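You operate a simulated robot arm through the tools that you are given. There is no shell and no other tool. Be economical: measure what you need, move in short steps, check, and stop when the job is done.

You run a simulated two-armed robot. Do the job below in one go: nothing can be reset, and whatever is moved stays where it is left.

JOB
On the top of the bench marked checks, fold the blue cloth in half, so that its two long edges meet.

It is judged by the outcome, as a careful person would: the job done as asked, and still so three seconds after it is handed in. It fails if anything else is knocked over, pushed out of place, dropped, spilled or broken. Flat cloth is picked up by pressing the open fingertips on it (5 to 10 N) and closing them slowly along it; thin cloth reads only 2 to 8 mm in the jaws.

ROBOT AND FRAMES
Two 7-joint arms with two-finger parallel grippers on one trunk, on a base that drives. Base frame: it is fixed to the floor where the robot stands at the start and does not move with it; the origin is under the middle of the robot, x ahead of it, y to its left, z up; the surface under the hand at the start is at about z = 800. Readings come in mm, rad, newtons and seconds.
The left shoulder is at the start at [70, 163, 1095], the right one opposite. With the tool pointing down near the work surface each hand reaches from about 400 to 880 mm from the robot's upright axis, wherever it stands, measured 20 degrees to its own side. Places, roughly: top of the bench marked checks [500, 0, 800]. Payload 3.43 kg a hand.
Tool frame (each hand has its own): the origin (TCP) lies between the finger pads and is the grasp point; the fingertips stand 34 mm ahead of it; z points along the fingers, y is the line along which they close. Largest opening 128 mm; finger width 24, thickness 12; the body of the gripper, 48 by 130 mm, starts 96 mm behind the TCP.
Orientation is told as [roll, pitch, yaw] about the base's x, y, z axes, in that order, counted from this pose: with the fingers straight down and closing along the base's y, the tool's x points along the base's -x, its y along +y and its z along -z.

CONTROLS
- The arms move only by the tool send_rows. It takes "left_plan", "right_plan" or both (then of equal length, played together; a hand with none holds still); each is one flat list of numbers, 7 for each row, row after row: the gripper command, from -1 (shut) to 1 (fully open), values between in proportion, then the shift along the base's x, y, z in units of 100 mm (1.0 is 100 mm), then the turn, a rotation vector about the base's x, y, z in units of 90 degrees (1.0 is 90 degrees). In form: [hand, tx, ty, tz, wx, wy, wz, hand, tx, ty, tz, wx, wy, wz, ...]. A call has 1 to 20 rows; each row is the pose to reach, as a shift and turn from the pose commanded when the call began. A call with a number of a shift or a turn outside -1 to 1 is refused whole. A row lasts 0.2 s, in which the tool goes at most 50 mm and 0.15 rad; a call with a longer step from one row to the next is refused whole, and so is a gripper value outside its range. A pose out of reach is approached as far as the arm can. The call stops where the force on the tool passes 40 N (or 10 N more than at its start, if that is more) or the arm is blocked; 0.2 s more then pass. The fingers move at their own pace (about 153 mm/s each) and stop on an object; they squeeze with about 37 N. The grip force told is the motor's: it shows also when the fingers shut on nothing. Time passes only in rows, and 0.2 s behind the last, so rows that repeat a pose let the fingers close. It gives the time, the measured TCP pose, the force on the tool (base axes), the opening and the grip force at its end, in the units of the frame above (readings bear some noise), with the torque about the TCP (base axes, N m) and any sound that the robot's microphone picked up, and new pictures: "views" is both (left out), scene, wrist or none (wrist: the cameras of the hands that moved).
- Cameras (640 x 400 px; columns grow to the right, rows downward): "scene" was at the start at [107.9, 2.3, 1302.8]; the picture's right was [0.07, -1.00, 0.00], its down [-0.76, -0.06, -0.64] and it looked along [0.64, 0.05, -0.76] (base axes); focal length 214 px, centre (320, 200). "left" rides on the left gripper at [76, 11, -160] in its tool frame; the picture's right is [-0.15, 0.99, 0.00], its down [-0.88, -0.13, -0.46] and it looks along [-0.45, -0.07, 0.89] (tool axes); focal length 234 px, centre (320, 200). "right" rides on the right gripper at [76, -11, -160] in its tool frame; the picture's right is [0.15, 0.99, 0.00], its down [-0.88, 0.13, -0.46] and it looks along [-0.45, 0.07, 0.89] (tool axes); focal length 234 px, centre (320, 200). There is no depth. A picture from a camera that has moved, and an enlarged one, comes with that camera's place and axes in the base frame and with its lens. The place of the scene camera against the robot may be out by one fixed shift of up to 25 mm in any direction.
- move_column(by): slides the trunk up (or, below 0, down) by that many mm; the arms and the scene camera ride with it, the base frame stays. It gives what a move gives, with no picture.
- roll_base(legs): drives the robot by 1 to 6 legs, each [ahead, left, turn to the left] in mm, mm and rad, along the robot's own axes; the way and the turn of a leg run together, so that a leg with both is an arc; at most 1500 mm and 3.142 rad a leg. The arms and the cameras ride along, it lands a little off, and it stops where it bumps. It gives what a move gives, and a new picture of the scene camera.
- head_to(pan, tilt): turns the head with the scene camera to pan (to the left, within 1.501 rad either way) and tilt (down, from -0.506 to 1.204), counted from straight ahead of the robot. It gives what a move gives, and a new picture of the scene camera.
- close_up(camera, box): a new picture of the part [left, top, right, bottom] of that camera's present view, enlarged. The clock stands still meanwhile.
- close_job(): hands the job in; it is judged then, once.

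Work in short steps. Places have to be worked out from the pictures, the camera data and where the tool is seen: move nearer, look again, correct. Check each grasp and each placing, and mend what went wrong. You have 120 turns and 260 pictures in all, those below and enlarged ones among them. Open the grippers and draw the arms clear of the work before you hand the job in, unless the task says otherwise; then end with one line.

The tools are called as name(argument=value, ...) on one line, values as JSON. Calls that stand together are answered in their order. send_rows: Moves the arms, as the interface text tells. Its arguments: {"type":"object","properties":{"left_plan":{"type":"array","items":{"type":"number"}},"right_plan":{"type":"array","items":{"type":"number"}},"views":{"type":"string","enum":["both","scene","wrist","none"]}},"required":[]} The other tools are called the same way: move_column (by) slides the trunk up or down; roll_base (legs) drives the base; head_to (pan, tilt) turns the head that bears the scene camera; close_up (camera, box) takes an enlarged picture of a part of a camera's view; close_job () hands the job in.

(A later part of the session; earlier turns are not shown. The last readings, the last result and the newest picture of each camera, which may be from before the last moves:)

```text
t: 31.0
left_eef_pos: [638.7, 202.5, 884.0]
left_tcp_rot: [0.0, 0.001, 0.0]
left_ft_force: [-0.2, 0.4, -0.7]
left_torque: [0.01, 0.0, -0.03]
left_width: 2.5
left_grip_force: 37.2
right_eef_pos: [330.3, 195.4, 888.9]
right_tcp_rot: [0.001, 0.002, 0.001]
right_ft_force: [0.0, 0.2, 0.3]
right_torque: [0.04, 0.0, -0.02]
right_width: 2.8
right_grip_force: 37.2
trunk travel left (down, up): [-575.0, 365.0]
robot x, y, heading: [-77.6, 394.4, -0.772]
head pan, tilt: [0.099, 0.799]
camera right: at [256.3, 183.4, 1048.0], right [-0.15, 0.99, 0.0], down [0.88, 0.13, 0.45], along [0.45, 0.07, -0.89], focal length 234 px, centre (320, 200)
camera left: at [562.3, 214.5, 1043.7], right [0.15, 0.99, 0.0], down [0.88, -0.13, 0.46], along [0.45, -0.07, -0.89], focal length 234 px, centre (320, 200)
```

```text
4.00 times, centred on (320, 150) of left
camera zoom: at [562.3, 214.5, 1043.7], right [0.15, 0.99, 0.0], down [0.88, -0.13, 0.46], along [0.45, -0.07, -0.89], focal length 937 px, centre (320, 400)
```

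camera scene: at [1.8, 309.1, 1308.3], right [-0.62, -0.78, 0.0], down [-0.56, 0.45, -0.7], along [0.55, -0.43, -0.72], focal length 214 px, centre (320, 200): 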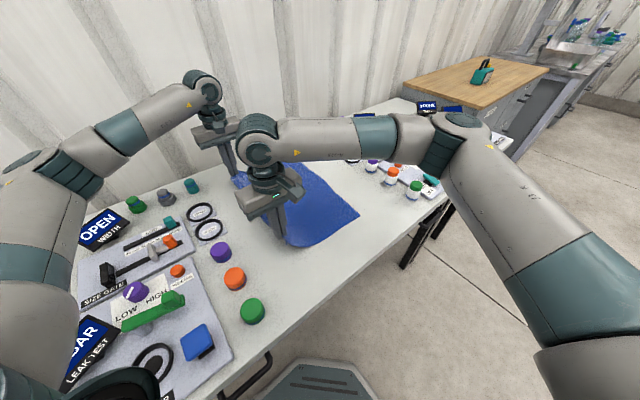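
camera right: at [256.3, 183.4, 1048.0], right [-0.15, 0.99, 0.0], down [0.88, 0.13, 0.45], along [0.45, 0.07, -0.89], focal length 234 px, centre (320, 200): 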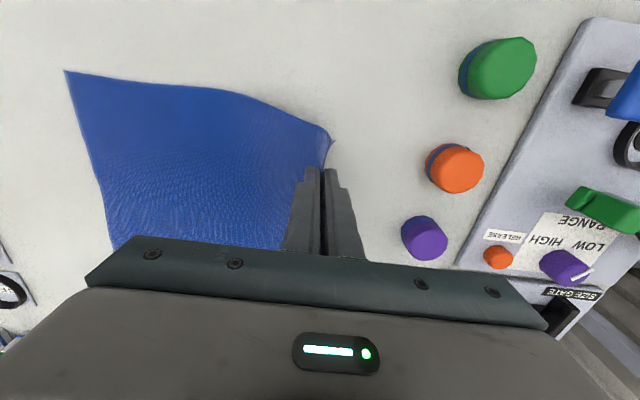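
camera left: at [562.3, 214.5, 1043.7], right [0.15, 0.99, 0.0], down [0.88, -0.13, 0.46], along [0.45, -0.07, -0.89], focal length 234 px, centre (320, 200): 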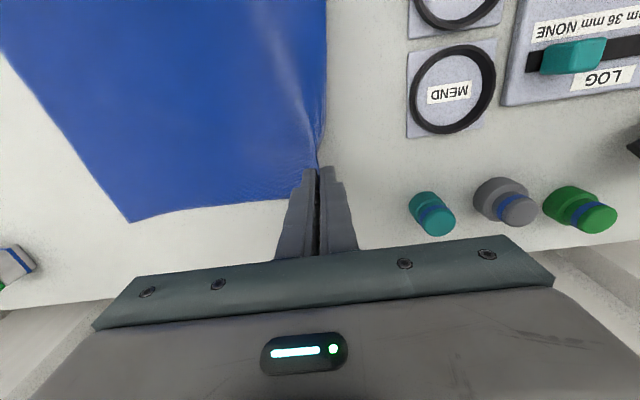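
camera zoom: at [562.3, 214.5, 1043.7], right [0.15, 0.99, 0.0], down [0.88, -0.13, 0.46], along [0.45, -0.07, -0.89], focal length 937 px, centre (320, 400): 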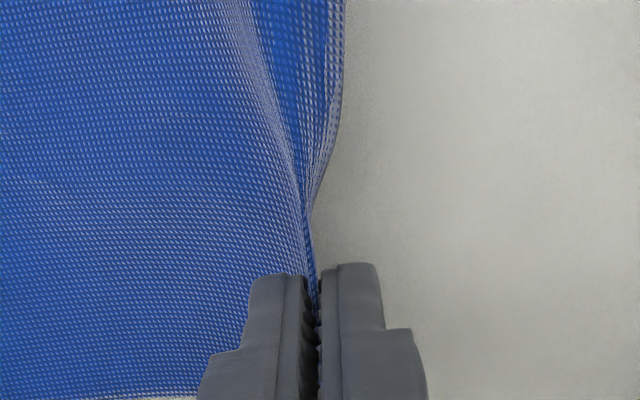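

Both hands now grip the edge cleanly. I carry it over in an arc towards the right long edge, in stages.

send_rows(left_plan=[-1, -0.01, -0.18, 0.2, 0, 0, 0, -1, -0.02, -0.38, 0.38, 0, 0, 0, -1, -0.03, -0.58, 0.5, 0, 0, 0, -1, -0.04, -0.79, 0.58, 0, 0, 0, -1, -0.05, -1, 0.62, 0, 0, 0], right_plan=[-1, -0.01, -0.18, 0.2, 0, 0, 0, -1, -0.02, -0.38, 0.38, 0, 0, 0, -1, -0.03, -0.58, 0.5, 0, 0, 0, -1, -0.04, -0.77, 0.58, 0, 0, 0, -1, -0.05, -0.95, 0.62, 0, 0, 0], views="scene")

send_rows(left_plan=[-1, -0.01, -0.2, 0.12, 0, 0, 0, -1, -0.02, -0.4, 0.18, 0, 0, 0, -1, -0.03, -0.6, 0.15, 0, 0, 0, -1, -0.04, -0.8, 0.05, 0, 0, 0, -1, -0.05, -1, -0.1, 0, 0, 0], right_plan=[-1, -0.01, -0.19, 0.12, 0, 0, 0, -1, -0.02, -0.38, 0.18, 0, 0, 0, -1, -0.03, -0.57, 0.15, 0, 0, 0, -1, -0.04, -0.76, 0.05, 0, 0, 0, -1, -0.05, -0.95, -0.1, 0, 0, 0], views="both")

```text
t: 32.2
left_eef_pos: [633.6, 102.4, 945.0]
left_tcp_rot: [-0.001, -0.001, -0.001]
left_ft_force: [-0.1, 0.9, -0.2]
left_torque: [0.03, -0.01, 0.0]
left_width: 2.5
left_grip_force: 36.6
right_eef_pos: [325.4, 98.2, 950.8]
right_tcp_rot: [0.002, 0.0, 0.0]
right_ft_force: [0.1, 0.1, -0.6]
right_torque: [0.03, -0.01, -0.03]
right_width: 2.6
right_grip_force: 36.6
trunk travel left (down, up): [-575.0, 365.0]
robot x, y, heading: [-80.1, 398.6, -0.776]
head pan, tilt: [0.099, 0.799]
camera scene: at [1.7, 308.0, 1308.3], right [-0.62, -0.78, 0.0], down [-0.56, 0.45, -0.7], along [0.55, -0.43, -0.72], focal length 214 px, centre (320, 200)
```

scene: 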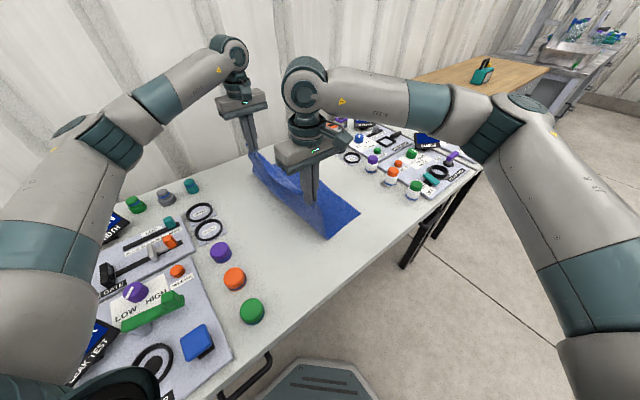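

```text
t: 33.4
left_eef_pos: [630.9, 1.5, 936.9]
left_tcp_rot: [0.002, 0.0, -0.001]
left_ft_force: [-0.6, 0.5, 0.0]
left_torque: [-0.01, -0.02, -0.03]
left_width: 2.7
left_grip_force: 37.0
right_eef_pos: [320.5, 4.7, 941.7]
right_tcp_rot: [0.003, 0.001, -0.001]
right_ft_force: [-0.3, -0.5, -0.6]
right_torque: [-0.01, 0.01, -0.03]
right_width: 2.7
right_grip_force: 36.6
trunk travel left (down, up): [-575.0, 365.0]
robot x, y, heading: [-82.6, 397.3, -0.773]
head pan, tilt: [0.099, 0.799]
camera scene: at [1.9, 307.6, 1308.3], right [-0.62, -0.78, 0.0], down [-0.56, 0.45, -0.7], along [0.55, -0.43, -0.72], focal length 214 px, centre (320, 200)
camera right: at [246.5, -7.6, 1100.7], right [-0.15, 0.99, 0.0], down [0.88, 0.13, 0.46], along [0.45, 0.07, -0.89], focal length 234 px, centre (320, 200)
camera left: at [555.0, 12.5, 1096.2], right [0.15, 0.99, 0.0], down [0.88, -0.13, 0.46], along [0.45, -0.07, -0.89], focal length 234 px, centre (320, 200)
```

scene: 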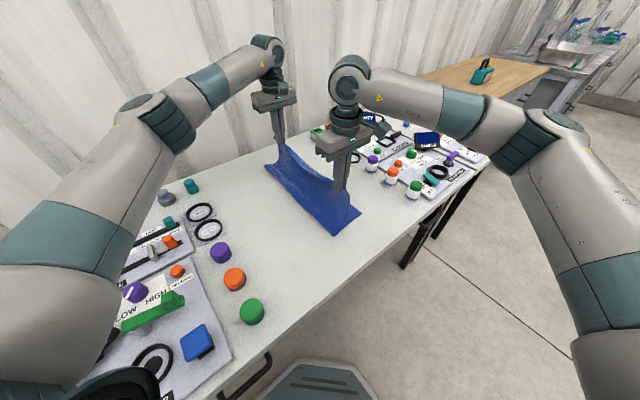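
right: 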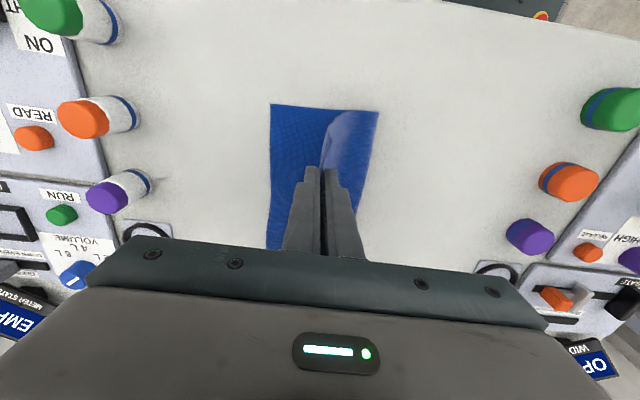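
left: 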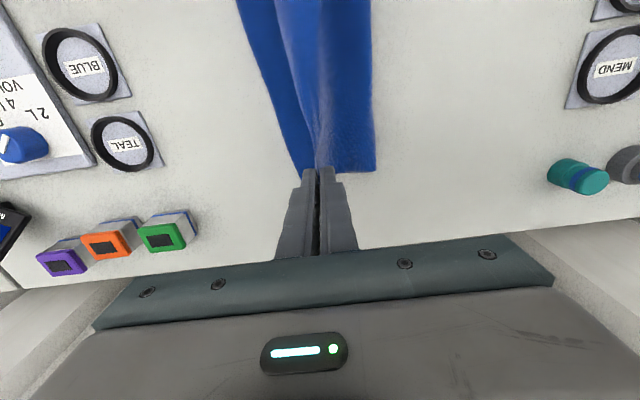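

The fold is going well. The bottom layer has shifted slightly, so I re-measure the right edge's corners from close-ups before placing.

close_up(camera="left", box=[220, 60, 420, 185])

close_up(camera="right", box=[220, 80, 420, 205])

close_up(camera="scene", box=[220, 110, 412, 230])

```text
3.20 times, centred on (320, 122) of left
camera zoom: at [555.0, 12.5, 1096.2], right [0.15, 0.99, 0.0], down [0.88, -0.13, 0.46], along [0.45, -0.07, -0.89], focal length 749 px, centre (320, 448)
```

zoom: 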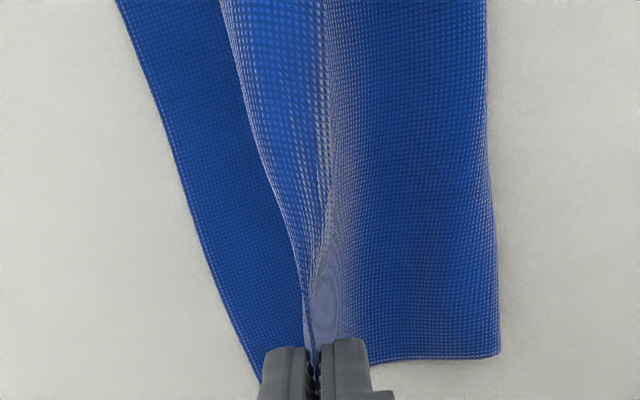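

```text
3.20 times, centred on (320, 142) of right
camera zoom: at [246.5, -7.6, 1100.7], right [-0.15, 0.99, 0.0], down [0.88, 0.13, 0.46], along [0.45, 0.07, -0.89], focal length 749 px, centre (320, 384)
```

zoom: 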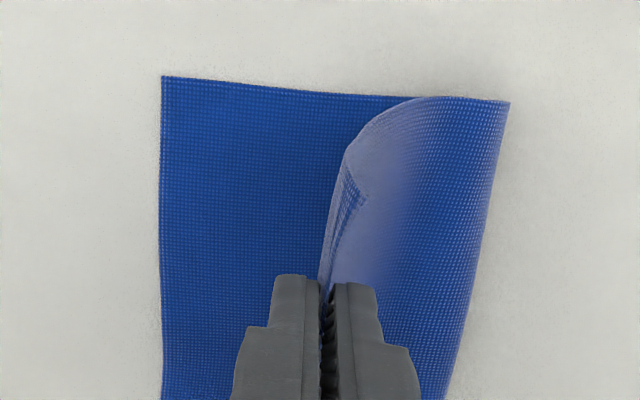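

```text
3.33 times, centred on (316, 170) of scene
camera zoom: at [1.9, 307.6, 1308.3], right [-0.62, -0.78, 0.0], down [-0.56, 0.45, -0.7], along [0.55, -0.43, -0.72], focal length 715 px, centre (333, 300)
```

zoom: 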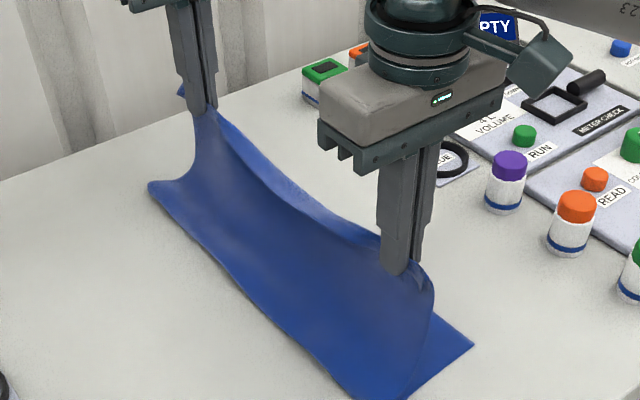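

The right edge now runs from (280,−61) to about (672,−30). I lower both hands to it, tilting the fingers slightly inward (+y) so that the edge lies flat outward.

send_rows(left_plan=[-1, 0, -0.15, -0.1, 0.053, 0, 0, -1, 0, -0.28, -0.24, 0.106, 0, 0, -1, 0, -0.38, -0.4, 0.159, 0, 0, -1, 0, -0.45, -0.58, 0.212, 0, 0, -1, 0, -0.48, -0.74, 0.265, 0, 0, -1, 0, -0.49, -0.86, 0.318, 0, 0], right_plan=[-1, 0, -0.2, -0.1, 0.053, 0, 0, -1, 0, -0.4, -0.24, 0.106, 0, 0, -1, 0, -0.55, -0.4, 0.159, 0, 0, -1, 0, -0.66, -0.58, 0.212, 0, 0, -1, 0, -0.72, -0.75, 0.265, 0, 0, -1, 0, -0.74, -0.9, 0.318, 0, 0], views="both")

```text
t: 34.8
left_eef_pos: [610.4, 26.8, 859.2]
left_tcp_rot: [0.502, 0.001, 0.0]
left_ft_force: [-0.7, 0.0, 0.4]
left_torque: [-0.03, 0.0, 0.01]
left_width: 2.5
left_grip_force: 37.0
left hand out of reach, approached as far as the arm can: row 3, 4, 5, 6
right_eef_pos: [322.7, -67.9, 851.9]
right_tcp_rot: [0.503, 0.002, 0.001]
right_ft_force: [0.3, 0.7, 0.0]
right_torque: [-0.04, 0.03, 0.01]
right_width: 3.0
right_grip_force: 36.6
trunk travel left (down, up): [-575.0, 365.0]
robot x, y, heading: [-77.3, 401.1, -0.771]
head pan, tilt: [0.099, 0.799]
camera scene: at [4.5, 309.9, 1308.3], right [-0.62, -0.78, 0.0], down [-0.56, 0.45, -0.7], along [0.54, -0.43, -0.72], focal length 214 px, centre (320, 200)
camera right: at [249.1, -155.2, 986.2], right [-0.15, 0.87, 0.48], down [0.88, -0.1, 0.46], along [0.45, 0.49, -0.75], focal length 234 px, centre (320, 200)
camera left: at [533.6, -39.9, 1004.3], right [0.15, 0.87, 0.47], down [0.88, -0.33, 0.34], along [0.45, 0.37, -0.81], focal length 234 px, centre (320, 200)
```

scene: 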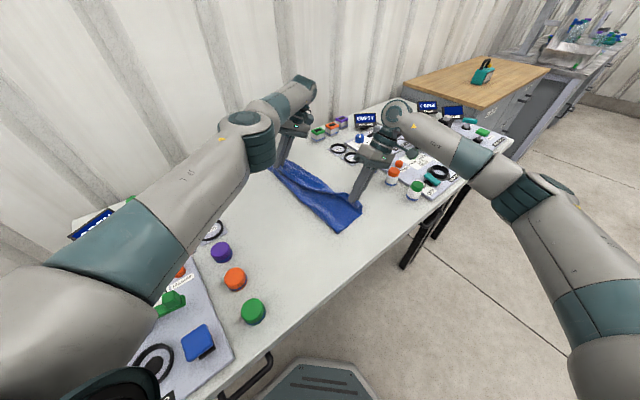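
right: 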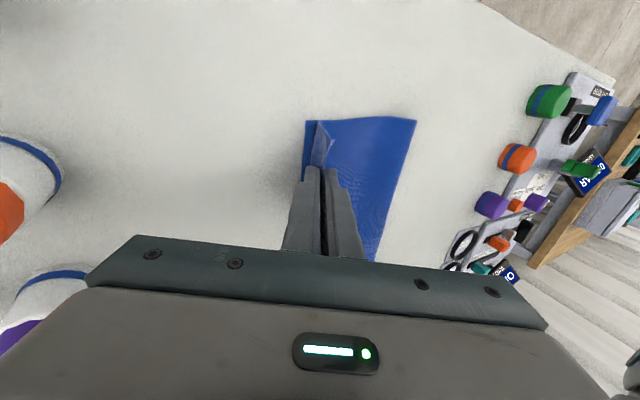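
left: 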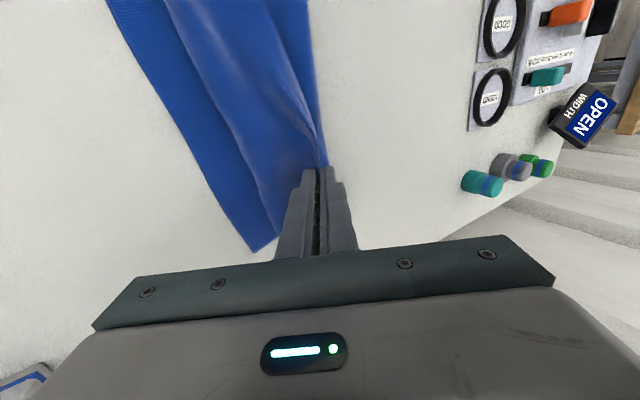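

The tilt put the left target out of reach. I untilt the left hand while lifting it a bit, and see where it stands.

send_rows(left_plan=[-1, 0, 0, 0.1, -0.08, 0, 0, -1, 0, 0, 0.2, -0.16, 0, 0, -1, 0, 0, 0.25, -0.24, 0, 0, -1, 0, 0, 0.25, -0.318, 0, 0], views="wrist")

```text
t: 35.8
left_eef_pos: [605.8, 25.8, 885.9]
left_tcp_rot: [-0.001, 0.0, -0.001]
left_ft_force: [0.3, 0.2, -0.1]
left_torque: [0.03, 0.02, -0.01]
left_width: 2.4
left_grip_force: 36.9
right_eef_pos: [322.3, -69.0, 854.1]
right_tcp_rot: [0.498, 0.002, 0.0]
right_ft_force: [0.4, 0.4, -0.2]
right_torque: [-0.03, 0.01, -0.01]
right_width: 2.5
right_grip_force: 37.1
trunk travel left (down, up): [-575.0, 365.0]
robot x, y, heading: [-82.5, 401.3, -0.773]
head pan, tilt: [0.099, 0.799]
camera left: at [530.0, 38.5, 1045.1], right [0.15, 0.99, 0.0], down [0.88, -0.13, 0.46], along [0.45, -0.07, -0.89], focal length 234 px, centre (320, 200)
```

left: 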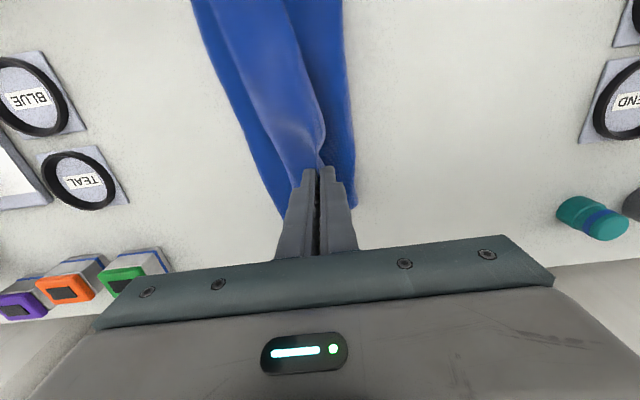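

The left hand is untilted at (606, 26, 886), and FR sits at about (674,−23). I move the left hand to (628, −28) and lower it to just above the lower layer; the right hand goes down as well.

send_rows(left_plan=[-1, 0.08, -0.18, 0, 0, 0, 0, -1, 0.16, -0.36, -0.05, 0, 0, 0, -1, 0.22, -0.48, -0.15, 0, 0, 0, -1, 0.22, -0.53, -0.3, 0, 0, 0, -1, 0.22, -0.53, -0.42, 0, 0, 0], right_plan=[-1, 0, 0, 0, 0, 0, 0, -1, 0, 0, 0, 0, 0, 0, -1, 0, 0, 0, 0, 0, 0, -1, 0, 0, -0.05, 0, 0, 0, -1, 0, 0, -0.1, 0, 0, 0], views="both")

close_up(camera="left", box=[220, 60, 420, 260])

close_up(camera="right", box=[260, 80, 440, 260])

```text
t: 37.0
left_eef_pos: [627.1, -27.0, 843.4]
left_tcp_rot: [-0.001, -0.001, 0.0]
left_ft_force: [0.4, 0.2, -0.6]
left_torque: [0.04, 0.02, 0.07]
left_width: 2.8
left_grip_force: 36.8
right_eef_pos: [321.7, -70.1, 841.1]
right_tcp_rot: [0.499, 0.002, -0.002]
right_ft_force: [-0.1, 0.0, 0.3]
right_torque: [-0.02, -0.02, 0.01]
right_width: 2.5
right_grip_force: 37.0
trunk travel left (down, up): [-575.0, 365.0]
robot x, y, heading: [-79.7, 400.1, -0.775]
head pan, tilt: [0.099, 0.799]
camera scene: at [2.3, 308.8, 1308.4], right [-0.62, -0.78, 0.0], down [-0.56, 0.45, -0.7], along [0.55, -0.43, -0.72], focal length 214 px, centre (320, 200)
camera right: at [247.0, -156.4, 975.5], right [-0.15, 0.87, 0.47], down [0.88, -0.1, 0.46], along [0.45, 0.49, -0.75], focal length 234 px, centre (320, 200)
camera left: at [550.6, -15.0, 1001.9], right [0.15, 0.99, 0.0], down [0.88, -0.13, 0.46], along [0.45, -0.07, -0.89], focal length 234 px, centre (320, 200)
```

scene: 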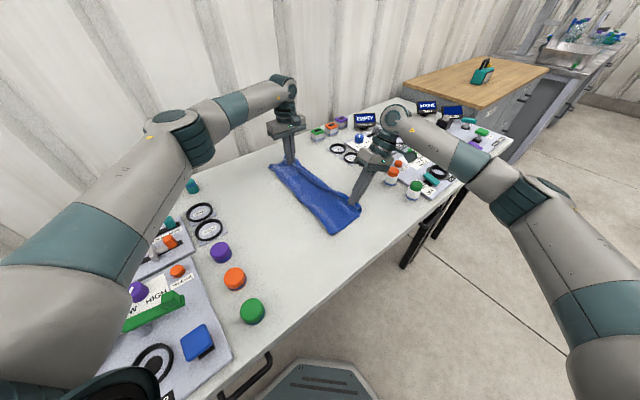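
right: 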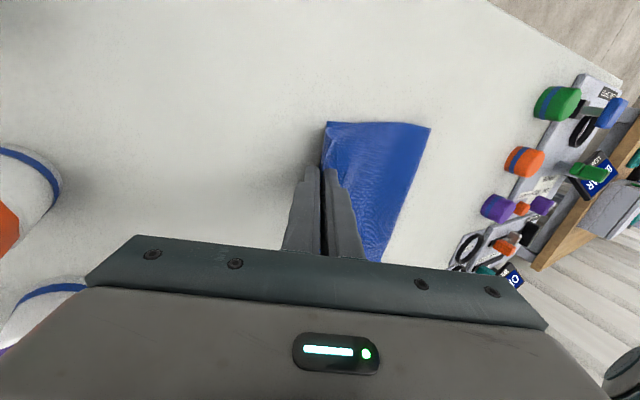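
left: 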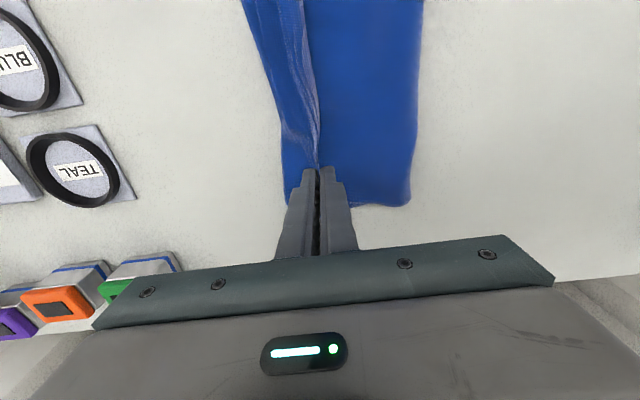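

```text
2.00 times, centred on (320, 160) of left
camera zoom: at [550.6, -15.0, 1001.9], right [0.15, 0.99, 0.0], down [0.88, -0.13, 0.46], along [0.45, -0.07, -0.89], focal length 468 px, centre (320, 280)
```

zoom: 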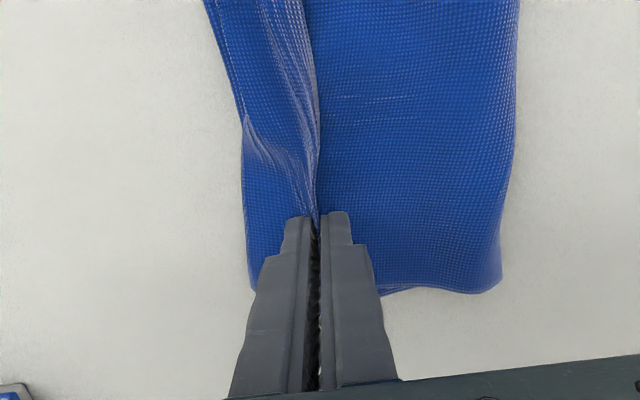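

```text
2.22 times, centred on (350, 170) of right
camera zoom: at [247.0, -156.4, 975.5], right [-0.15, 0.87, 0.47], down [0.88, -0.1, 0.46], along [0.45, 0.49, -0.75], focal length 520 px, centre (253, 267)
```

zoom: 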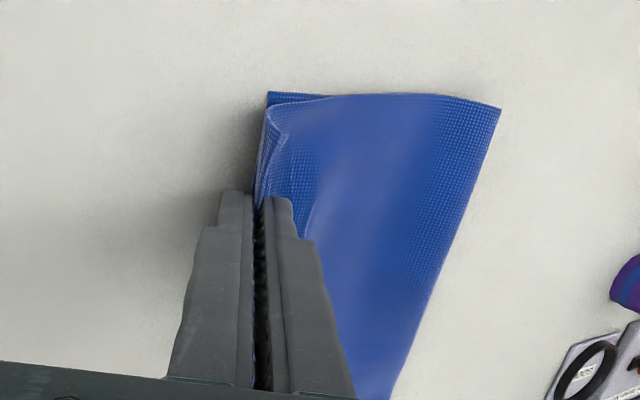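

The right side lies almost on the edge. I check the left side with a scene close-up before releasing.

close_up(camera="scene", box=[260, 140, 380, 240])

close_up(camera="left", box=[240, 100, 360, 220])

```text
4.00 times, centred on (320, 190) of scene
camera zoom: at [2.3, 308.8, 1308.4], right [-0.62, -0.78, 0.0], down [-0.56, 0.45, -0.7], along [0.55, -0.43, -0.72], focal length 858 px, centre (320, 240)
```

zoom: 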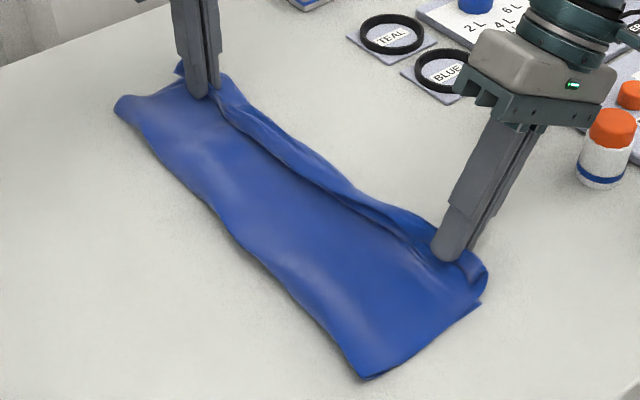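

```text
3.33 times, centred on (300, 160) of left
camera zoom: at [550.6, -15.0, 1001.9], right [0.15, 0.99, 0.0], down [0.88, -0.13, 0.46], along [0.45, -0.07, -0.89], focal length 781 px, centre (387, 333)
```

zoom: 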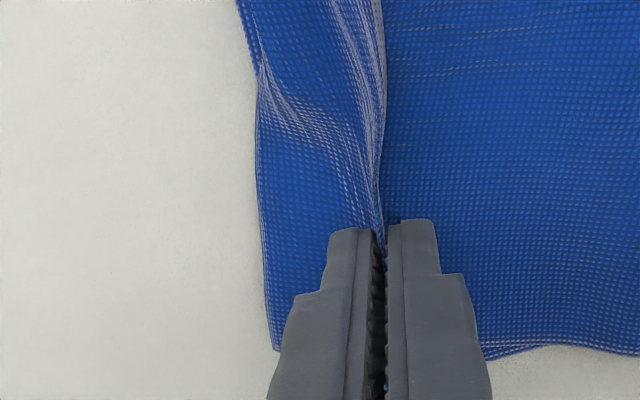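

Now I see the lower layer's edge at y≈−62 near the left hand, so the upper edge needs ~28 mm more. I lift the left slightly, move it, and lower it.

send_rows(left_plan=[-1, 0, -0.05, 0.12, 0, 0, 0, -1, 0, -0.15, 0.15, 0, 0, 0, -1, 0, -0.25, 0.12, 0, 0, 0, -1, 0, -0.29, 0.05, 0, 0, 0, -1, 0, -0.29, 0, 0, 0, 0], views="scene")

close_up(camera="left", box=[220, 0, 460, 220])

```text
t: 38.2
left_eef_pos: [628.4, -55.1, 843.4]
left_tcp_rot: [0.001, 0.001, -0.002]
left_ft_force: [0.0, 0.7, 0.7]
left_torque: [0.01, 0.0, 0.01]
left_width: 2.6
left_grip_force: 36.8
right_eef_pos: [321.7, -70.5, 841.3]
right_tcp_rot: [0.5, 0.003, 0.001]
right_ft_force: [1.4, 0.1, -0.6]
right_torque: [-0.03, -0.01, -0.02]
right_width: 2.5
right_grip_force: 37.1
trunk travel left (down, up): [-575.0, 365.0]
robot x, y, heading: [-78.8, 395.6, -0.768]
head pan, tilt: [0.099, 0.799]
camera scene: at [2.1, 309.2, 1308.4], right [-0.62, -0.78, 0.0], down [-0.56, 0.45, -0.7], along [0.55, -0.43, -0.72], focal length 214 px, centre (320, 200)
```

scene: 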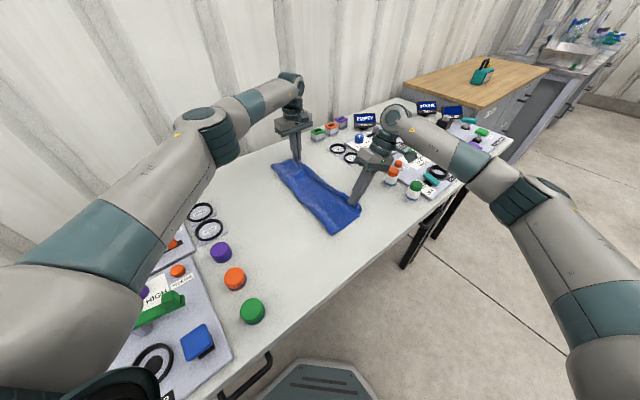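

```text
1.82 times, centred on (340, 110) of left
camera zoom: at [551.2, -43.6, 1003.1], right [0.15, 0.99, 0.0], down [0.88, -0.13, 0.46], along [0.45, -0.07, -0.89], focal length 426 px, centre (284, 364)
```

zoom: 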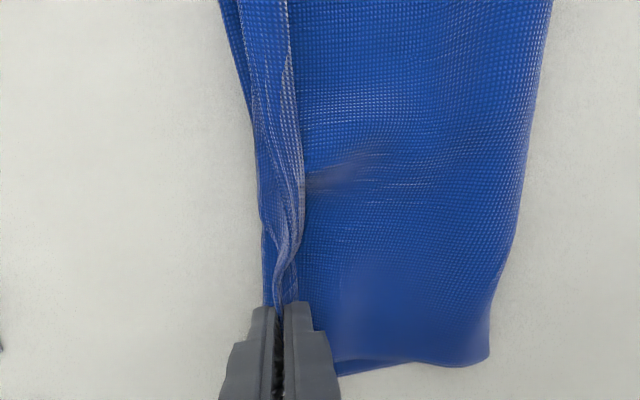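

The left pinch is now at the edge (edge y≈−63, pinch −55). I open both a little and withdraw along the fingers.

send_rows(left_plan=[-0.95, 0, 0, 0, 0, 0, 0, -0.88, 0, 0, 0, 0, 0, 0, -0.8, 0, 0, 0, 0, 0, 0, -0.8, 0, 0, 0.08, 0, 0, 0, -0.8, 0, 0, 0.25, 0, 0, 0, -0.8, 0, 0, 0.5, 0, 0, 0, -0.8, 0, 0, 0.9, 0, 0, 0], right_plan=[-0.95, 0, 0, 0, 0, 0, 0, -0.88, 0, 0, 0, 0, 0, 0, -0.8, 0, 0, 0, 0, 0, 0, -0.8, 0, -0.04, 0.07, 0, 0, 0, -0.8, 0, -0.14, 0.25, 0, 0, 0, -0.8, 0, -0.28, 0.5, 0, 0, 0, -0.8, 0, -0.4, 0.9, 0, 0, 0], views="both")

close_up(camera="scene", box=[260, 140, 380, 240])

```text
t: 39.8
left_eef_pos: [624.8, -55.0, 934.8]
left_tcp_rot: [0.0, 0.0, 0.0]
left_ft_force: [0.2, -0.1, -1.0]
left_torque: [-0.03, -0.04, 0.0]
left_width: 12.9
left_grip_force: 0.0
right_eef_pos: [318.5, -107.0, 933.6]
right_tcp_rot: [0.5, 0.0, 0.001]
right_ft_force: [0.1, 0.1, 0.2]
right_torque: [0.01, -0.03, -0.04]
right_width: 12.8
right_grip_force: 0.3
trunk travel left (down, up): [-575.0, 365.0]
robot x, y, heading: [-73.9, 396.9, -0.767]
head pan, tilt: [0.099, 0.799]
camera scene: at [0.6, 310.5, 1308.5], right [-0.62, -0.78, 0.0], down [-0.56, 0.45, -0.7], along [0.55, -0.43, -0.72], focal length 214 px, centre (320, 200)
camera right: at [244.0, -193.5, 1067.8], right [-0.15, 0.87, 0.47], down [0.88, -0.1, 0.46], along [0.45, 0.48, -0.75], focal length 234 px, centre (320, 200)
camera left: at [549.4, -42.0, 1094.3], right [0.15, 0.99, 0.0], down [0.88, -0.13, 0.46], along [0.45, -0.07, -0.89], focal length 234 px, centre (320, 200)
```

scene: 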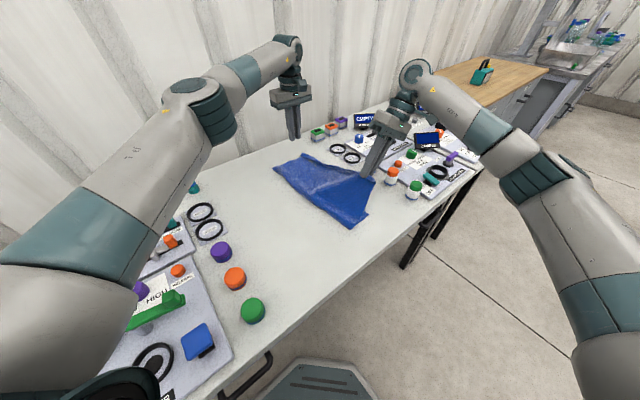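
right: 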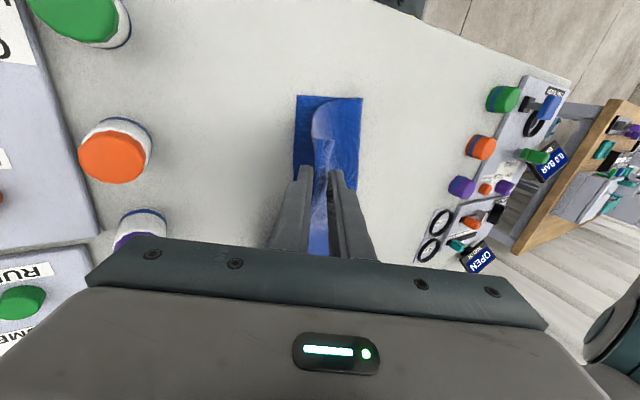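
left: 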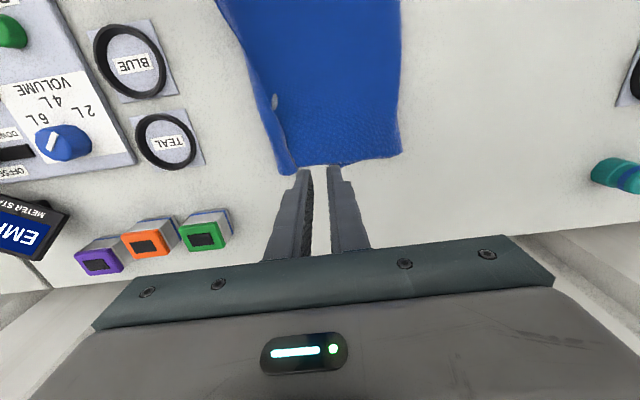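

```text
4.00 times, centred on (320, 190) of scene
camera zoom: at [0.6, 310.5, 1308.5], right [-0.62, -0.78, 0.0], down [-0.56, 0.45, -0.7], along [0.55, -0.43, -0.72], focal length 858 px, centre (320, 240)
```

zoom: 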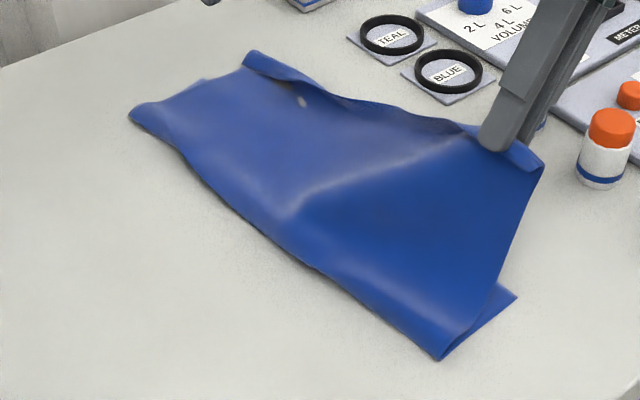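

The left released cleanly, but the cloth still hangs on the right finger. I look closer.

close_up(camera="right", box=[250, 80, 410, 260])

```text
2.22 times, centred on (330, 170) of right
camera zoom: at [244.0, -193.5, 1067.8], right [-0.15, 0.87, 0.47], down [0.88, -0.1, 0.46], along [0.45, 0.48, -0.75], focal length 520 px, centre (298, 267)
```

zoom: 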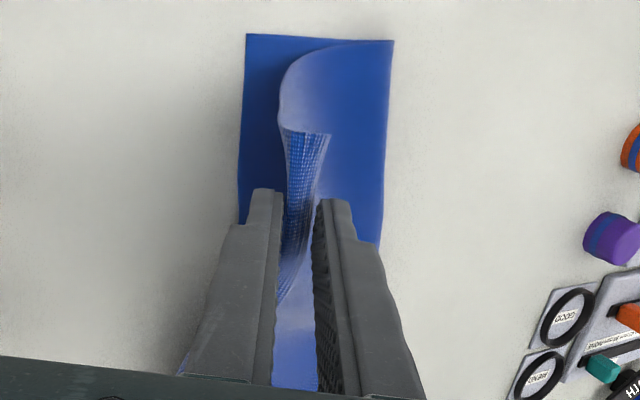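

The edge strip stands deep between the fingers, leaning on the −y finger. I lower the right hand back down, open wider, and look again.

send_rows(right_plan=[-0.8, 0, 0.1, -0.4, 0, 0, 0, -0.8, 0, 0.25, -0.65, 0, 0, 0, -0.8, 0, 0.33, -0.8, 0, 0, 0, -0.7, 0, 0.36, -0.86, 0, 0, 0, -0.6, 0, 0.36, -0.84, 0, 0, 0, -0.5, 0, 0.36, -0.82, 0, 0, 0], views="wrist")

close_up(camera="right", box=[250, 80, 440, 260])

close_up(camera="scene", box=[260, 140, 380, 240])

```text
t: 41.2
left_eef_pos: [626.9, -54.2, 933.2]
left_tcp_rot: [0.0, -0.001, -0.001]
left_ft_force: [0.3, -0.3, 0.8]
left_torque: [-0.04, 0.0, 0.0]
left_width: 13.0
left_grip_force: 0.1
right_eef_pos: [319.7, -73.0, 850.6]
right_tcp_rot: [0.498, 0.002, -0.001]
right_ft_force: [-0.4, -0.3, 0.9]
right_torque: [-0.03, -0.01, -0.01]
right_width: 32.0
right_grip_force: 0.0
trunk travel left (down, up): [-575.0, 365.0]
robot x, y, heading: [-80.4, 397.9, -0.769]
head pan, tilt: [0.099, 0.799]
camera right: at [246.2, -159.3, 984.6], right [-0.15, 0.87, 0.47], down [0.88, -0.1, 0.46], along [0.45, 0.48, -0.75], focal length 234 px, centre (320, 200)
```

right: 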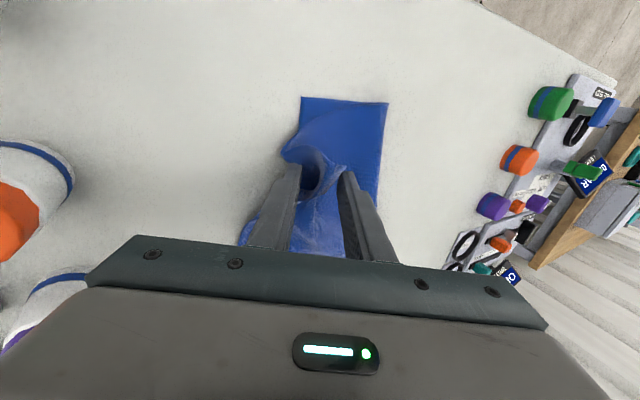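

```text
2.22 times, centred on (345, 170) of right
camera zoom: at [246.2, -159.3, 984.6], right [-0.15, 0.87, 0.47], down [0.88, -0.1, 0.46], along [0.45, 0.48, -0.75], focal length 520 px, centre (264, 267)
```

zoom: 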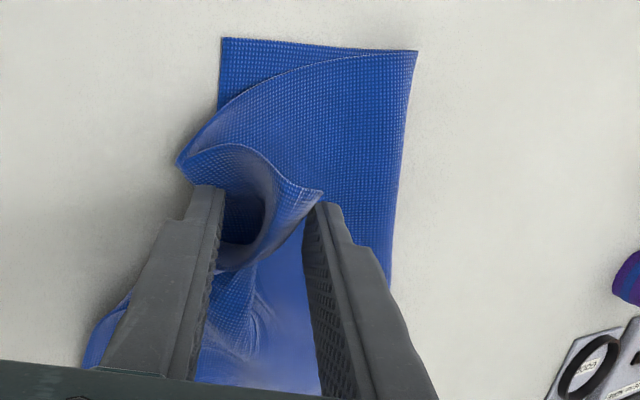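

```text
4.00 times, centred on (320, 190) of scene
camera zoom: at [2.0, 309.2, 1308.4], right [-0.62, -0.78, 0.0], down [-0.56, 0.45, -0.7], along [0.55, -0.43, -0.72], focal length 858 px, centre (320, 240)
```

zoom: 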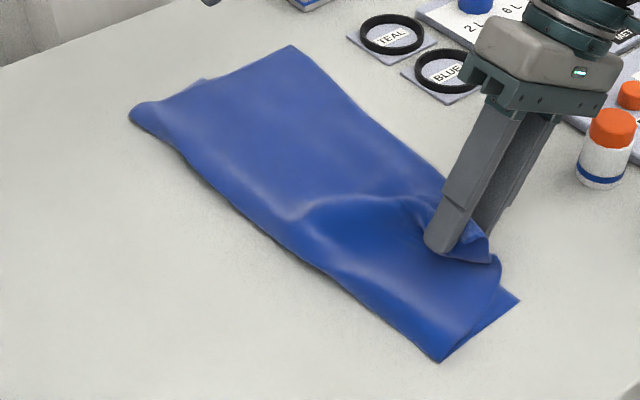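

The cloth lies under the −y finger with its corner curled between the fingers. I withdraw along the tool axis now that the jaws are wide, and look.

send_rows(right_plan=[-0.5, 0, -0.02, 0.04, 0, 0, 0, -0.5, 0, -0.07, 0.12, 0, 0, 0, -0.5, 0, -0.14, 0.25, 0, 0, 0, -0.5, 0, -0.22, 0.4, 0, 0, 0, -0.5, 0, -0.33, 0.6, 0, 0, 0, -0.5, 0, -0.5, 0.9, 0, 0, 0], views="wrist")

close_up(camera="scene", box=[260, 140, 380, 240])

```text
t: 42.6
left_eef_pos: [628.4, -54.4, 933.3]
left_tcp_rot: [-0.001, 0.001, 0.0]
left_ft_force: [0.3, 0.1, 0.5]
left_torque: [0.01, 0.01, 0.0]
left_width: 12.6
left_grip_force: 0.1
right_eef_pos: [321.8, -122.5, 939.1]
right_tcp_rot: [0.498, 0.002, 0.001]
right_ft_force: [-0.7, -0.2, -0.4]
right_torque: [0.02, 0.0, 0.01]
right_width: 32.2
right_grip_force: 0.1
trunk travel left (down, up): [-575.0, 365.0]
robot x, y, heading: [-79.9, 397.7, -0.77]
head pan, tilt: [0.099, 0.799]
camera right: at [247.5, -208.5, 1073.5], right [-0.15, 0.87, 0.47], down [0.88, -0.1, 0.46], along [0.45, 0.48, -0.75], focal length 234 px, centre (320, 200)
```

right: 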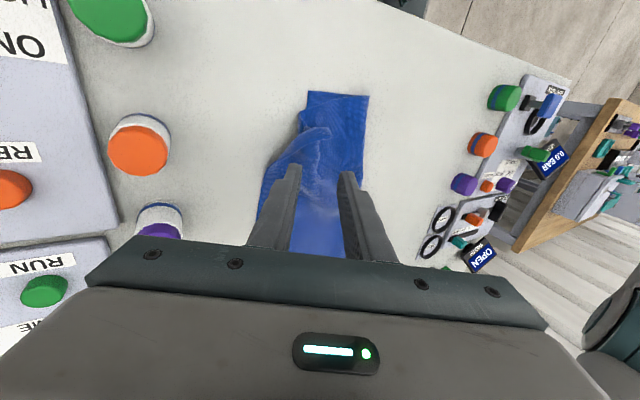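

```text
4.00 times, centred on (320, 190) of scene
camera zoom: at [1.9, 309.6, 1308.4], right [-0.62, -0.78, 0.0], down [-0.56, 0.45, -0.7], along [0.55, -0.43, -0.72], focal length 858 px, centre (320, 240)
```

zoom: 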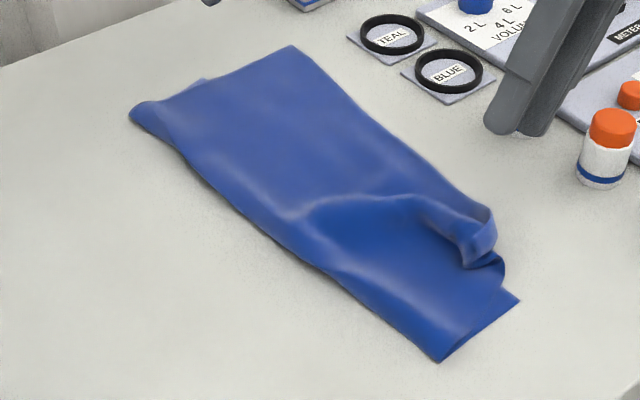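

Released. The near-right corner of the upper layer is curled; I untilt the right hand above it and inspect.

send_rows(right_plan=[-0.5, -0.05, 0.1, 0.1, -0.08, 0, 0, -0.5, -0.1, 0.25, 0.2, -0.16, 0, 0, -0.5, -0.2, 0.4, 0.2, -0.24, 0, 0, -0.5, -0.3, 0.55, 0.2, -0.318, 0, 0], left_plan=[-0.8, 0, 0.2, 0.1, 0, 0, 0, -0.8, 0, 0.4, 0.2, 0, 0, 0, -0.8, 0, 0.6, 0.2, 0, 0, 0, -0.8, 0, 0.8, 0.2, 0, 0, 0], views="both")

close_up(camera="right", box=[200, 50, 440, 230])

```text
t: 43.6
left_eef_pos: [625.1, 26.9, 953.4]
left_tcp_rot: [-0.003, 0.0, -0.002]
left_ft_force: [-0.6, -0.1, -0.4]
left_torque: [-0.03, 0.03, 0.01]
left_width: 13.0
left_grip_force: 0.1
right_eef_pos: [291.4, -65.6, 959.3]
right_tcp_rot: [-0.002, 0.001, 0.0]
right_ft_force: [-0.6, 0.7, 0.3]
right_torque: [-0.03, 0.0, -0.01]
right_width: 32.1
right_grip_force: 0.0
trunk travel left (down, up): [-575.0, 365.0]
robot x, y, heading: [-75.1, 394.9, -0.775]
head pan, tilt: [0.099, 0.799]
camera scene: at [2.2, 311.4, 1308.6], right [-0.62, -0.78, 0.0], down [-0.56, 0.45, -0.7], along [0.55, -0.44, -0.72], focal length 214 px, centre (320, 200)
camera right: at [216.8, -76.0, 1119.1], right [-0.15, 0.99, 0.0], down [0.88, 0.13, 0.46], along [0.45, 0.06, -0.89], focal length 234 px, centre (320, 200)
camera left: at [549.6, 38.4, 1113.2], right [0.15, 0.99, 0.0], down [0.88, -0.13, 0.46], along [0.45, -0.07, -0.89], focal length 234 px, centre (320, 200)
```

scene: 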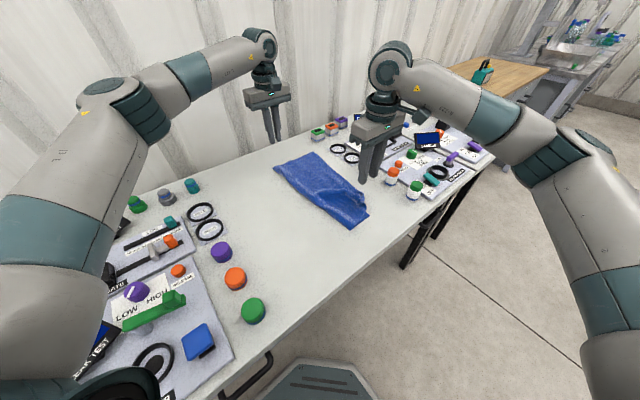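
right: 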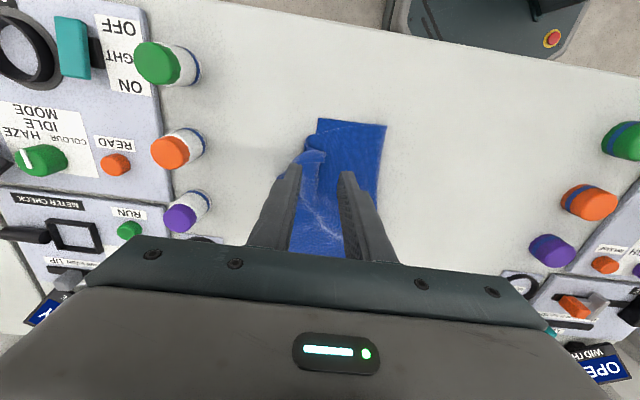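
left: 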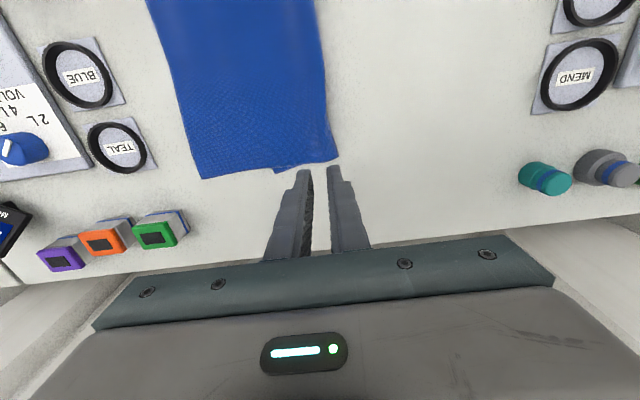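

```text
2.22 times, centred on (320, 140) of right
camera zoom: at [216.8, -76.0, 1119.1], right [-0.15, 0.99, 0.0], down [0.88, 0.13, 0.46], along [0.45, 0.06, -0.89], focal length 520 px, centre (320, 333)
```

zoom: 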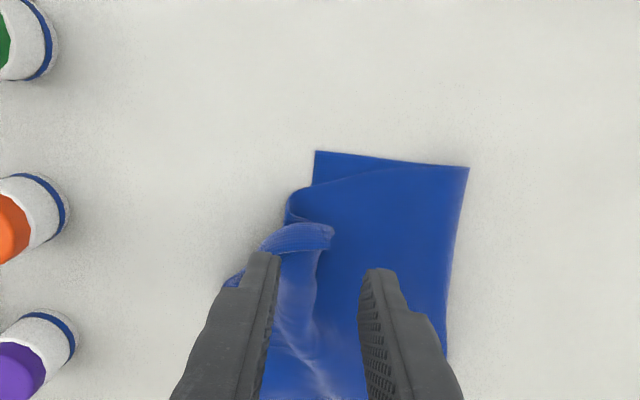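

Withdrawing dragged the upper layer too far: it overshoots to y≈−149 at the far end, and the crease sits at about a third of the width. I'll regrasp the upper edge, carry it back to +y, and refold with low hands. First I shift the robot 80 mm along −y for reach.

send_rows(right_plan=[-0.5, 0, 0, 0.2, 0, 0, 0, -0.5, 0, 0, 0.4, 0, 0, 0], left_plan=[-0.5, 0, 0, 0.2, 0, 0, 0, -0.5, 0, 0, 0.4, 0, 0, 0], views="none")

roll_base(legs=[[52, -60, 0]])

close_up(camera="right", box=[200, 20, 520, 220])

close_up(camera="left", box=[160, 0, 480, 200])

```text
t: 44.2
left_eef_pos: [625.8, 25.3, 993.7]
left_tcp_rot: [0.0, -0.001, 0.0]
left_ft_force: [0.7, -0.2, -0.5]
left_torque: [-0.04, -0.04, -0.02]
left_width: 32.3
left_grip_force: 0.1
right_eef_pos: [290.8, -66.2, 999.9]
right_tcp_rot: [0.0, -0.001, 0.001]
right_ft_force: [-1.2, 0.1, 0.4]
right_torque: [0.01, -0.02, -0.01]
right_width: 32.2
right_grip_force: 0.1
trunk travel left (down, up): [-575.0, 365.0]
robot x, y, heading: [-79.2, 396.7, -0.771]
head pan, tilt: [0.099, 0.799]
```

```text
t: 45.2
left_eef_pos: [621.9, -56.6, 992.5]
left_tcp_rot: [0.0, -0.002, 0.0]
left_ft_force: [0.3, -0.9, 0.3]
left_torque: [0.01, 0.0, 0.02]
left_width: 31.8
left_grip_force: 0.1
right_eef_pos: [286.8, -145.7, 1000.3]
right_tcp_rot: [0.001, 0.001, -0.003]
right_ft_force: [-0.2, -1.0, 0.1]
right_torque: [0.02, 0.01, 0.02]
right_width: 31.9
right_grip_force: 0.2
trunk travel left (down, up): [-575.0, 365.0]
robot x, y, heading: [-80.4, 323.4, -0.773]
head pan, tilt: [0.099, 0.799]
camera scene: at [-2.1, 229.3, 1308.4], right [-0.62, -0.78, 0.0], down [-0.56, 0.45, -0.7], along [0.54, -0.43, -0.72], focal length 214 px, centre (320, 200)
```

scene: 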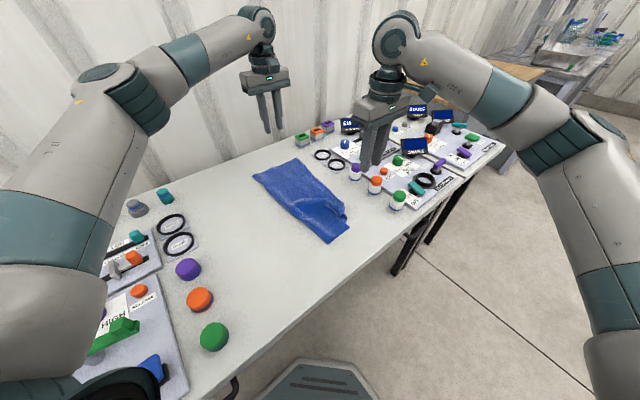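

```text
2.00 times, centred on (360, 120) of right
camera zoom: at [212.3, -157.8, 1158.7], right [-0.15, 0.99, 0.0], down [0.88, 0.13, 0.46], along [0.45, 0.07, -0.89], focal length 468 px, centre (240, 360)
```

zoom: 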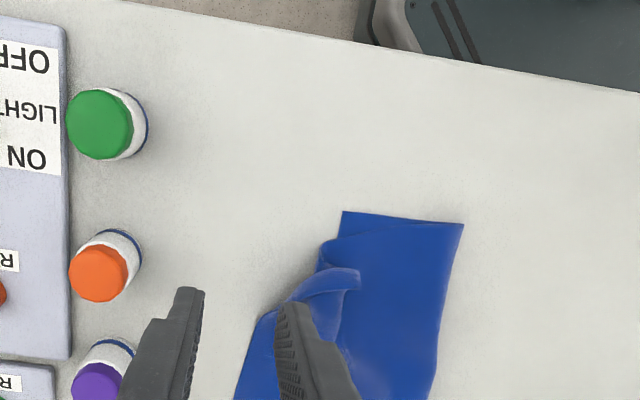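

```text
2.00 times, centred on (320, 100) of left
camera zoom: at [545.2, -45.2, 1152.4], right [0.15, 0.99, 0.0], down [0.88, -0.13, 0.46], along [0.45, -0.07, -0.89], focal length 468 px, centre (320, 400)
```

zoom: 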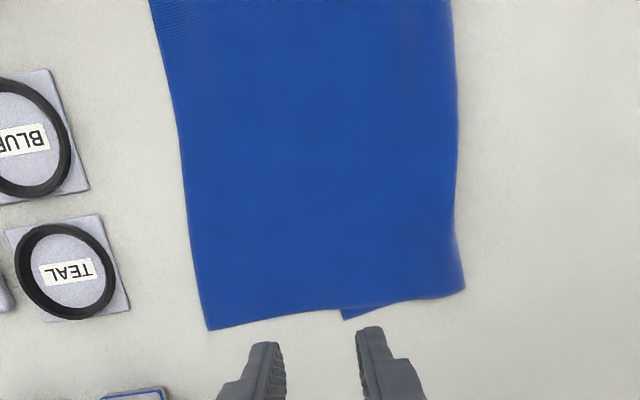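

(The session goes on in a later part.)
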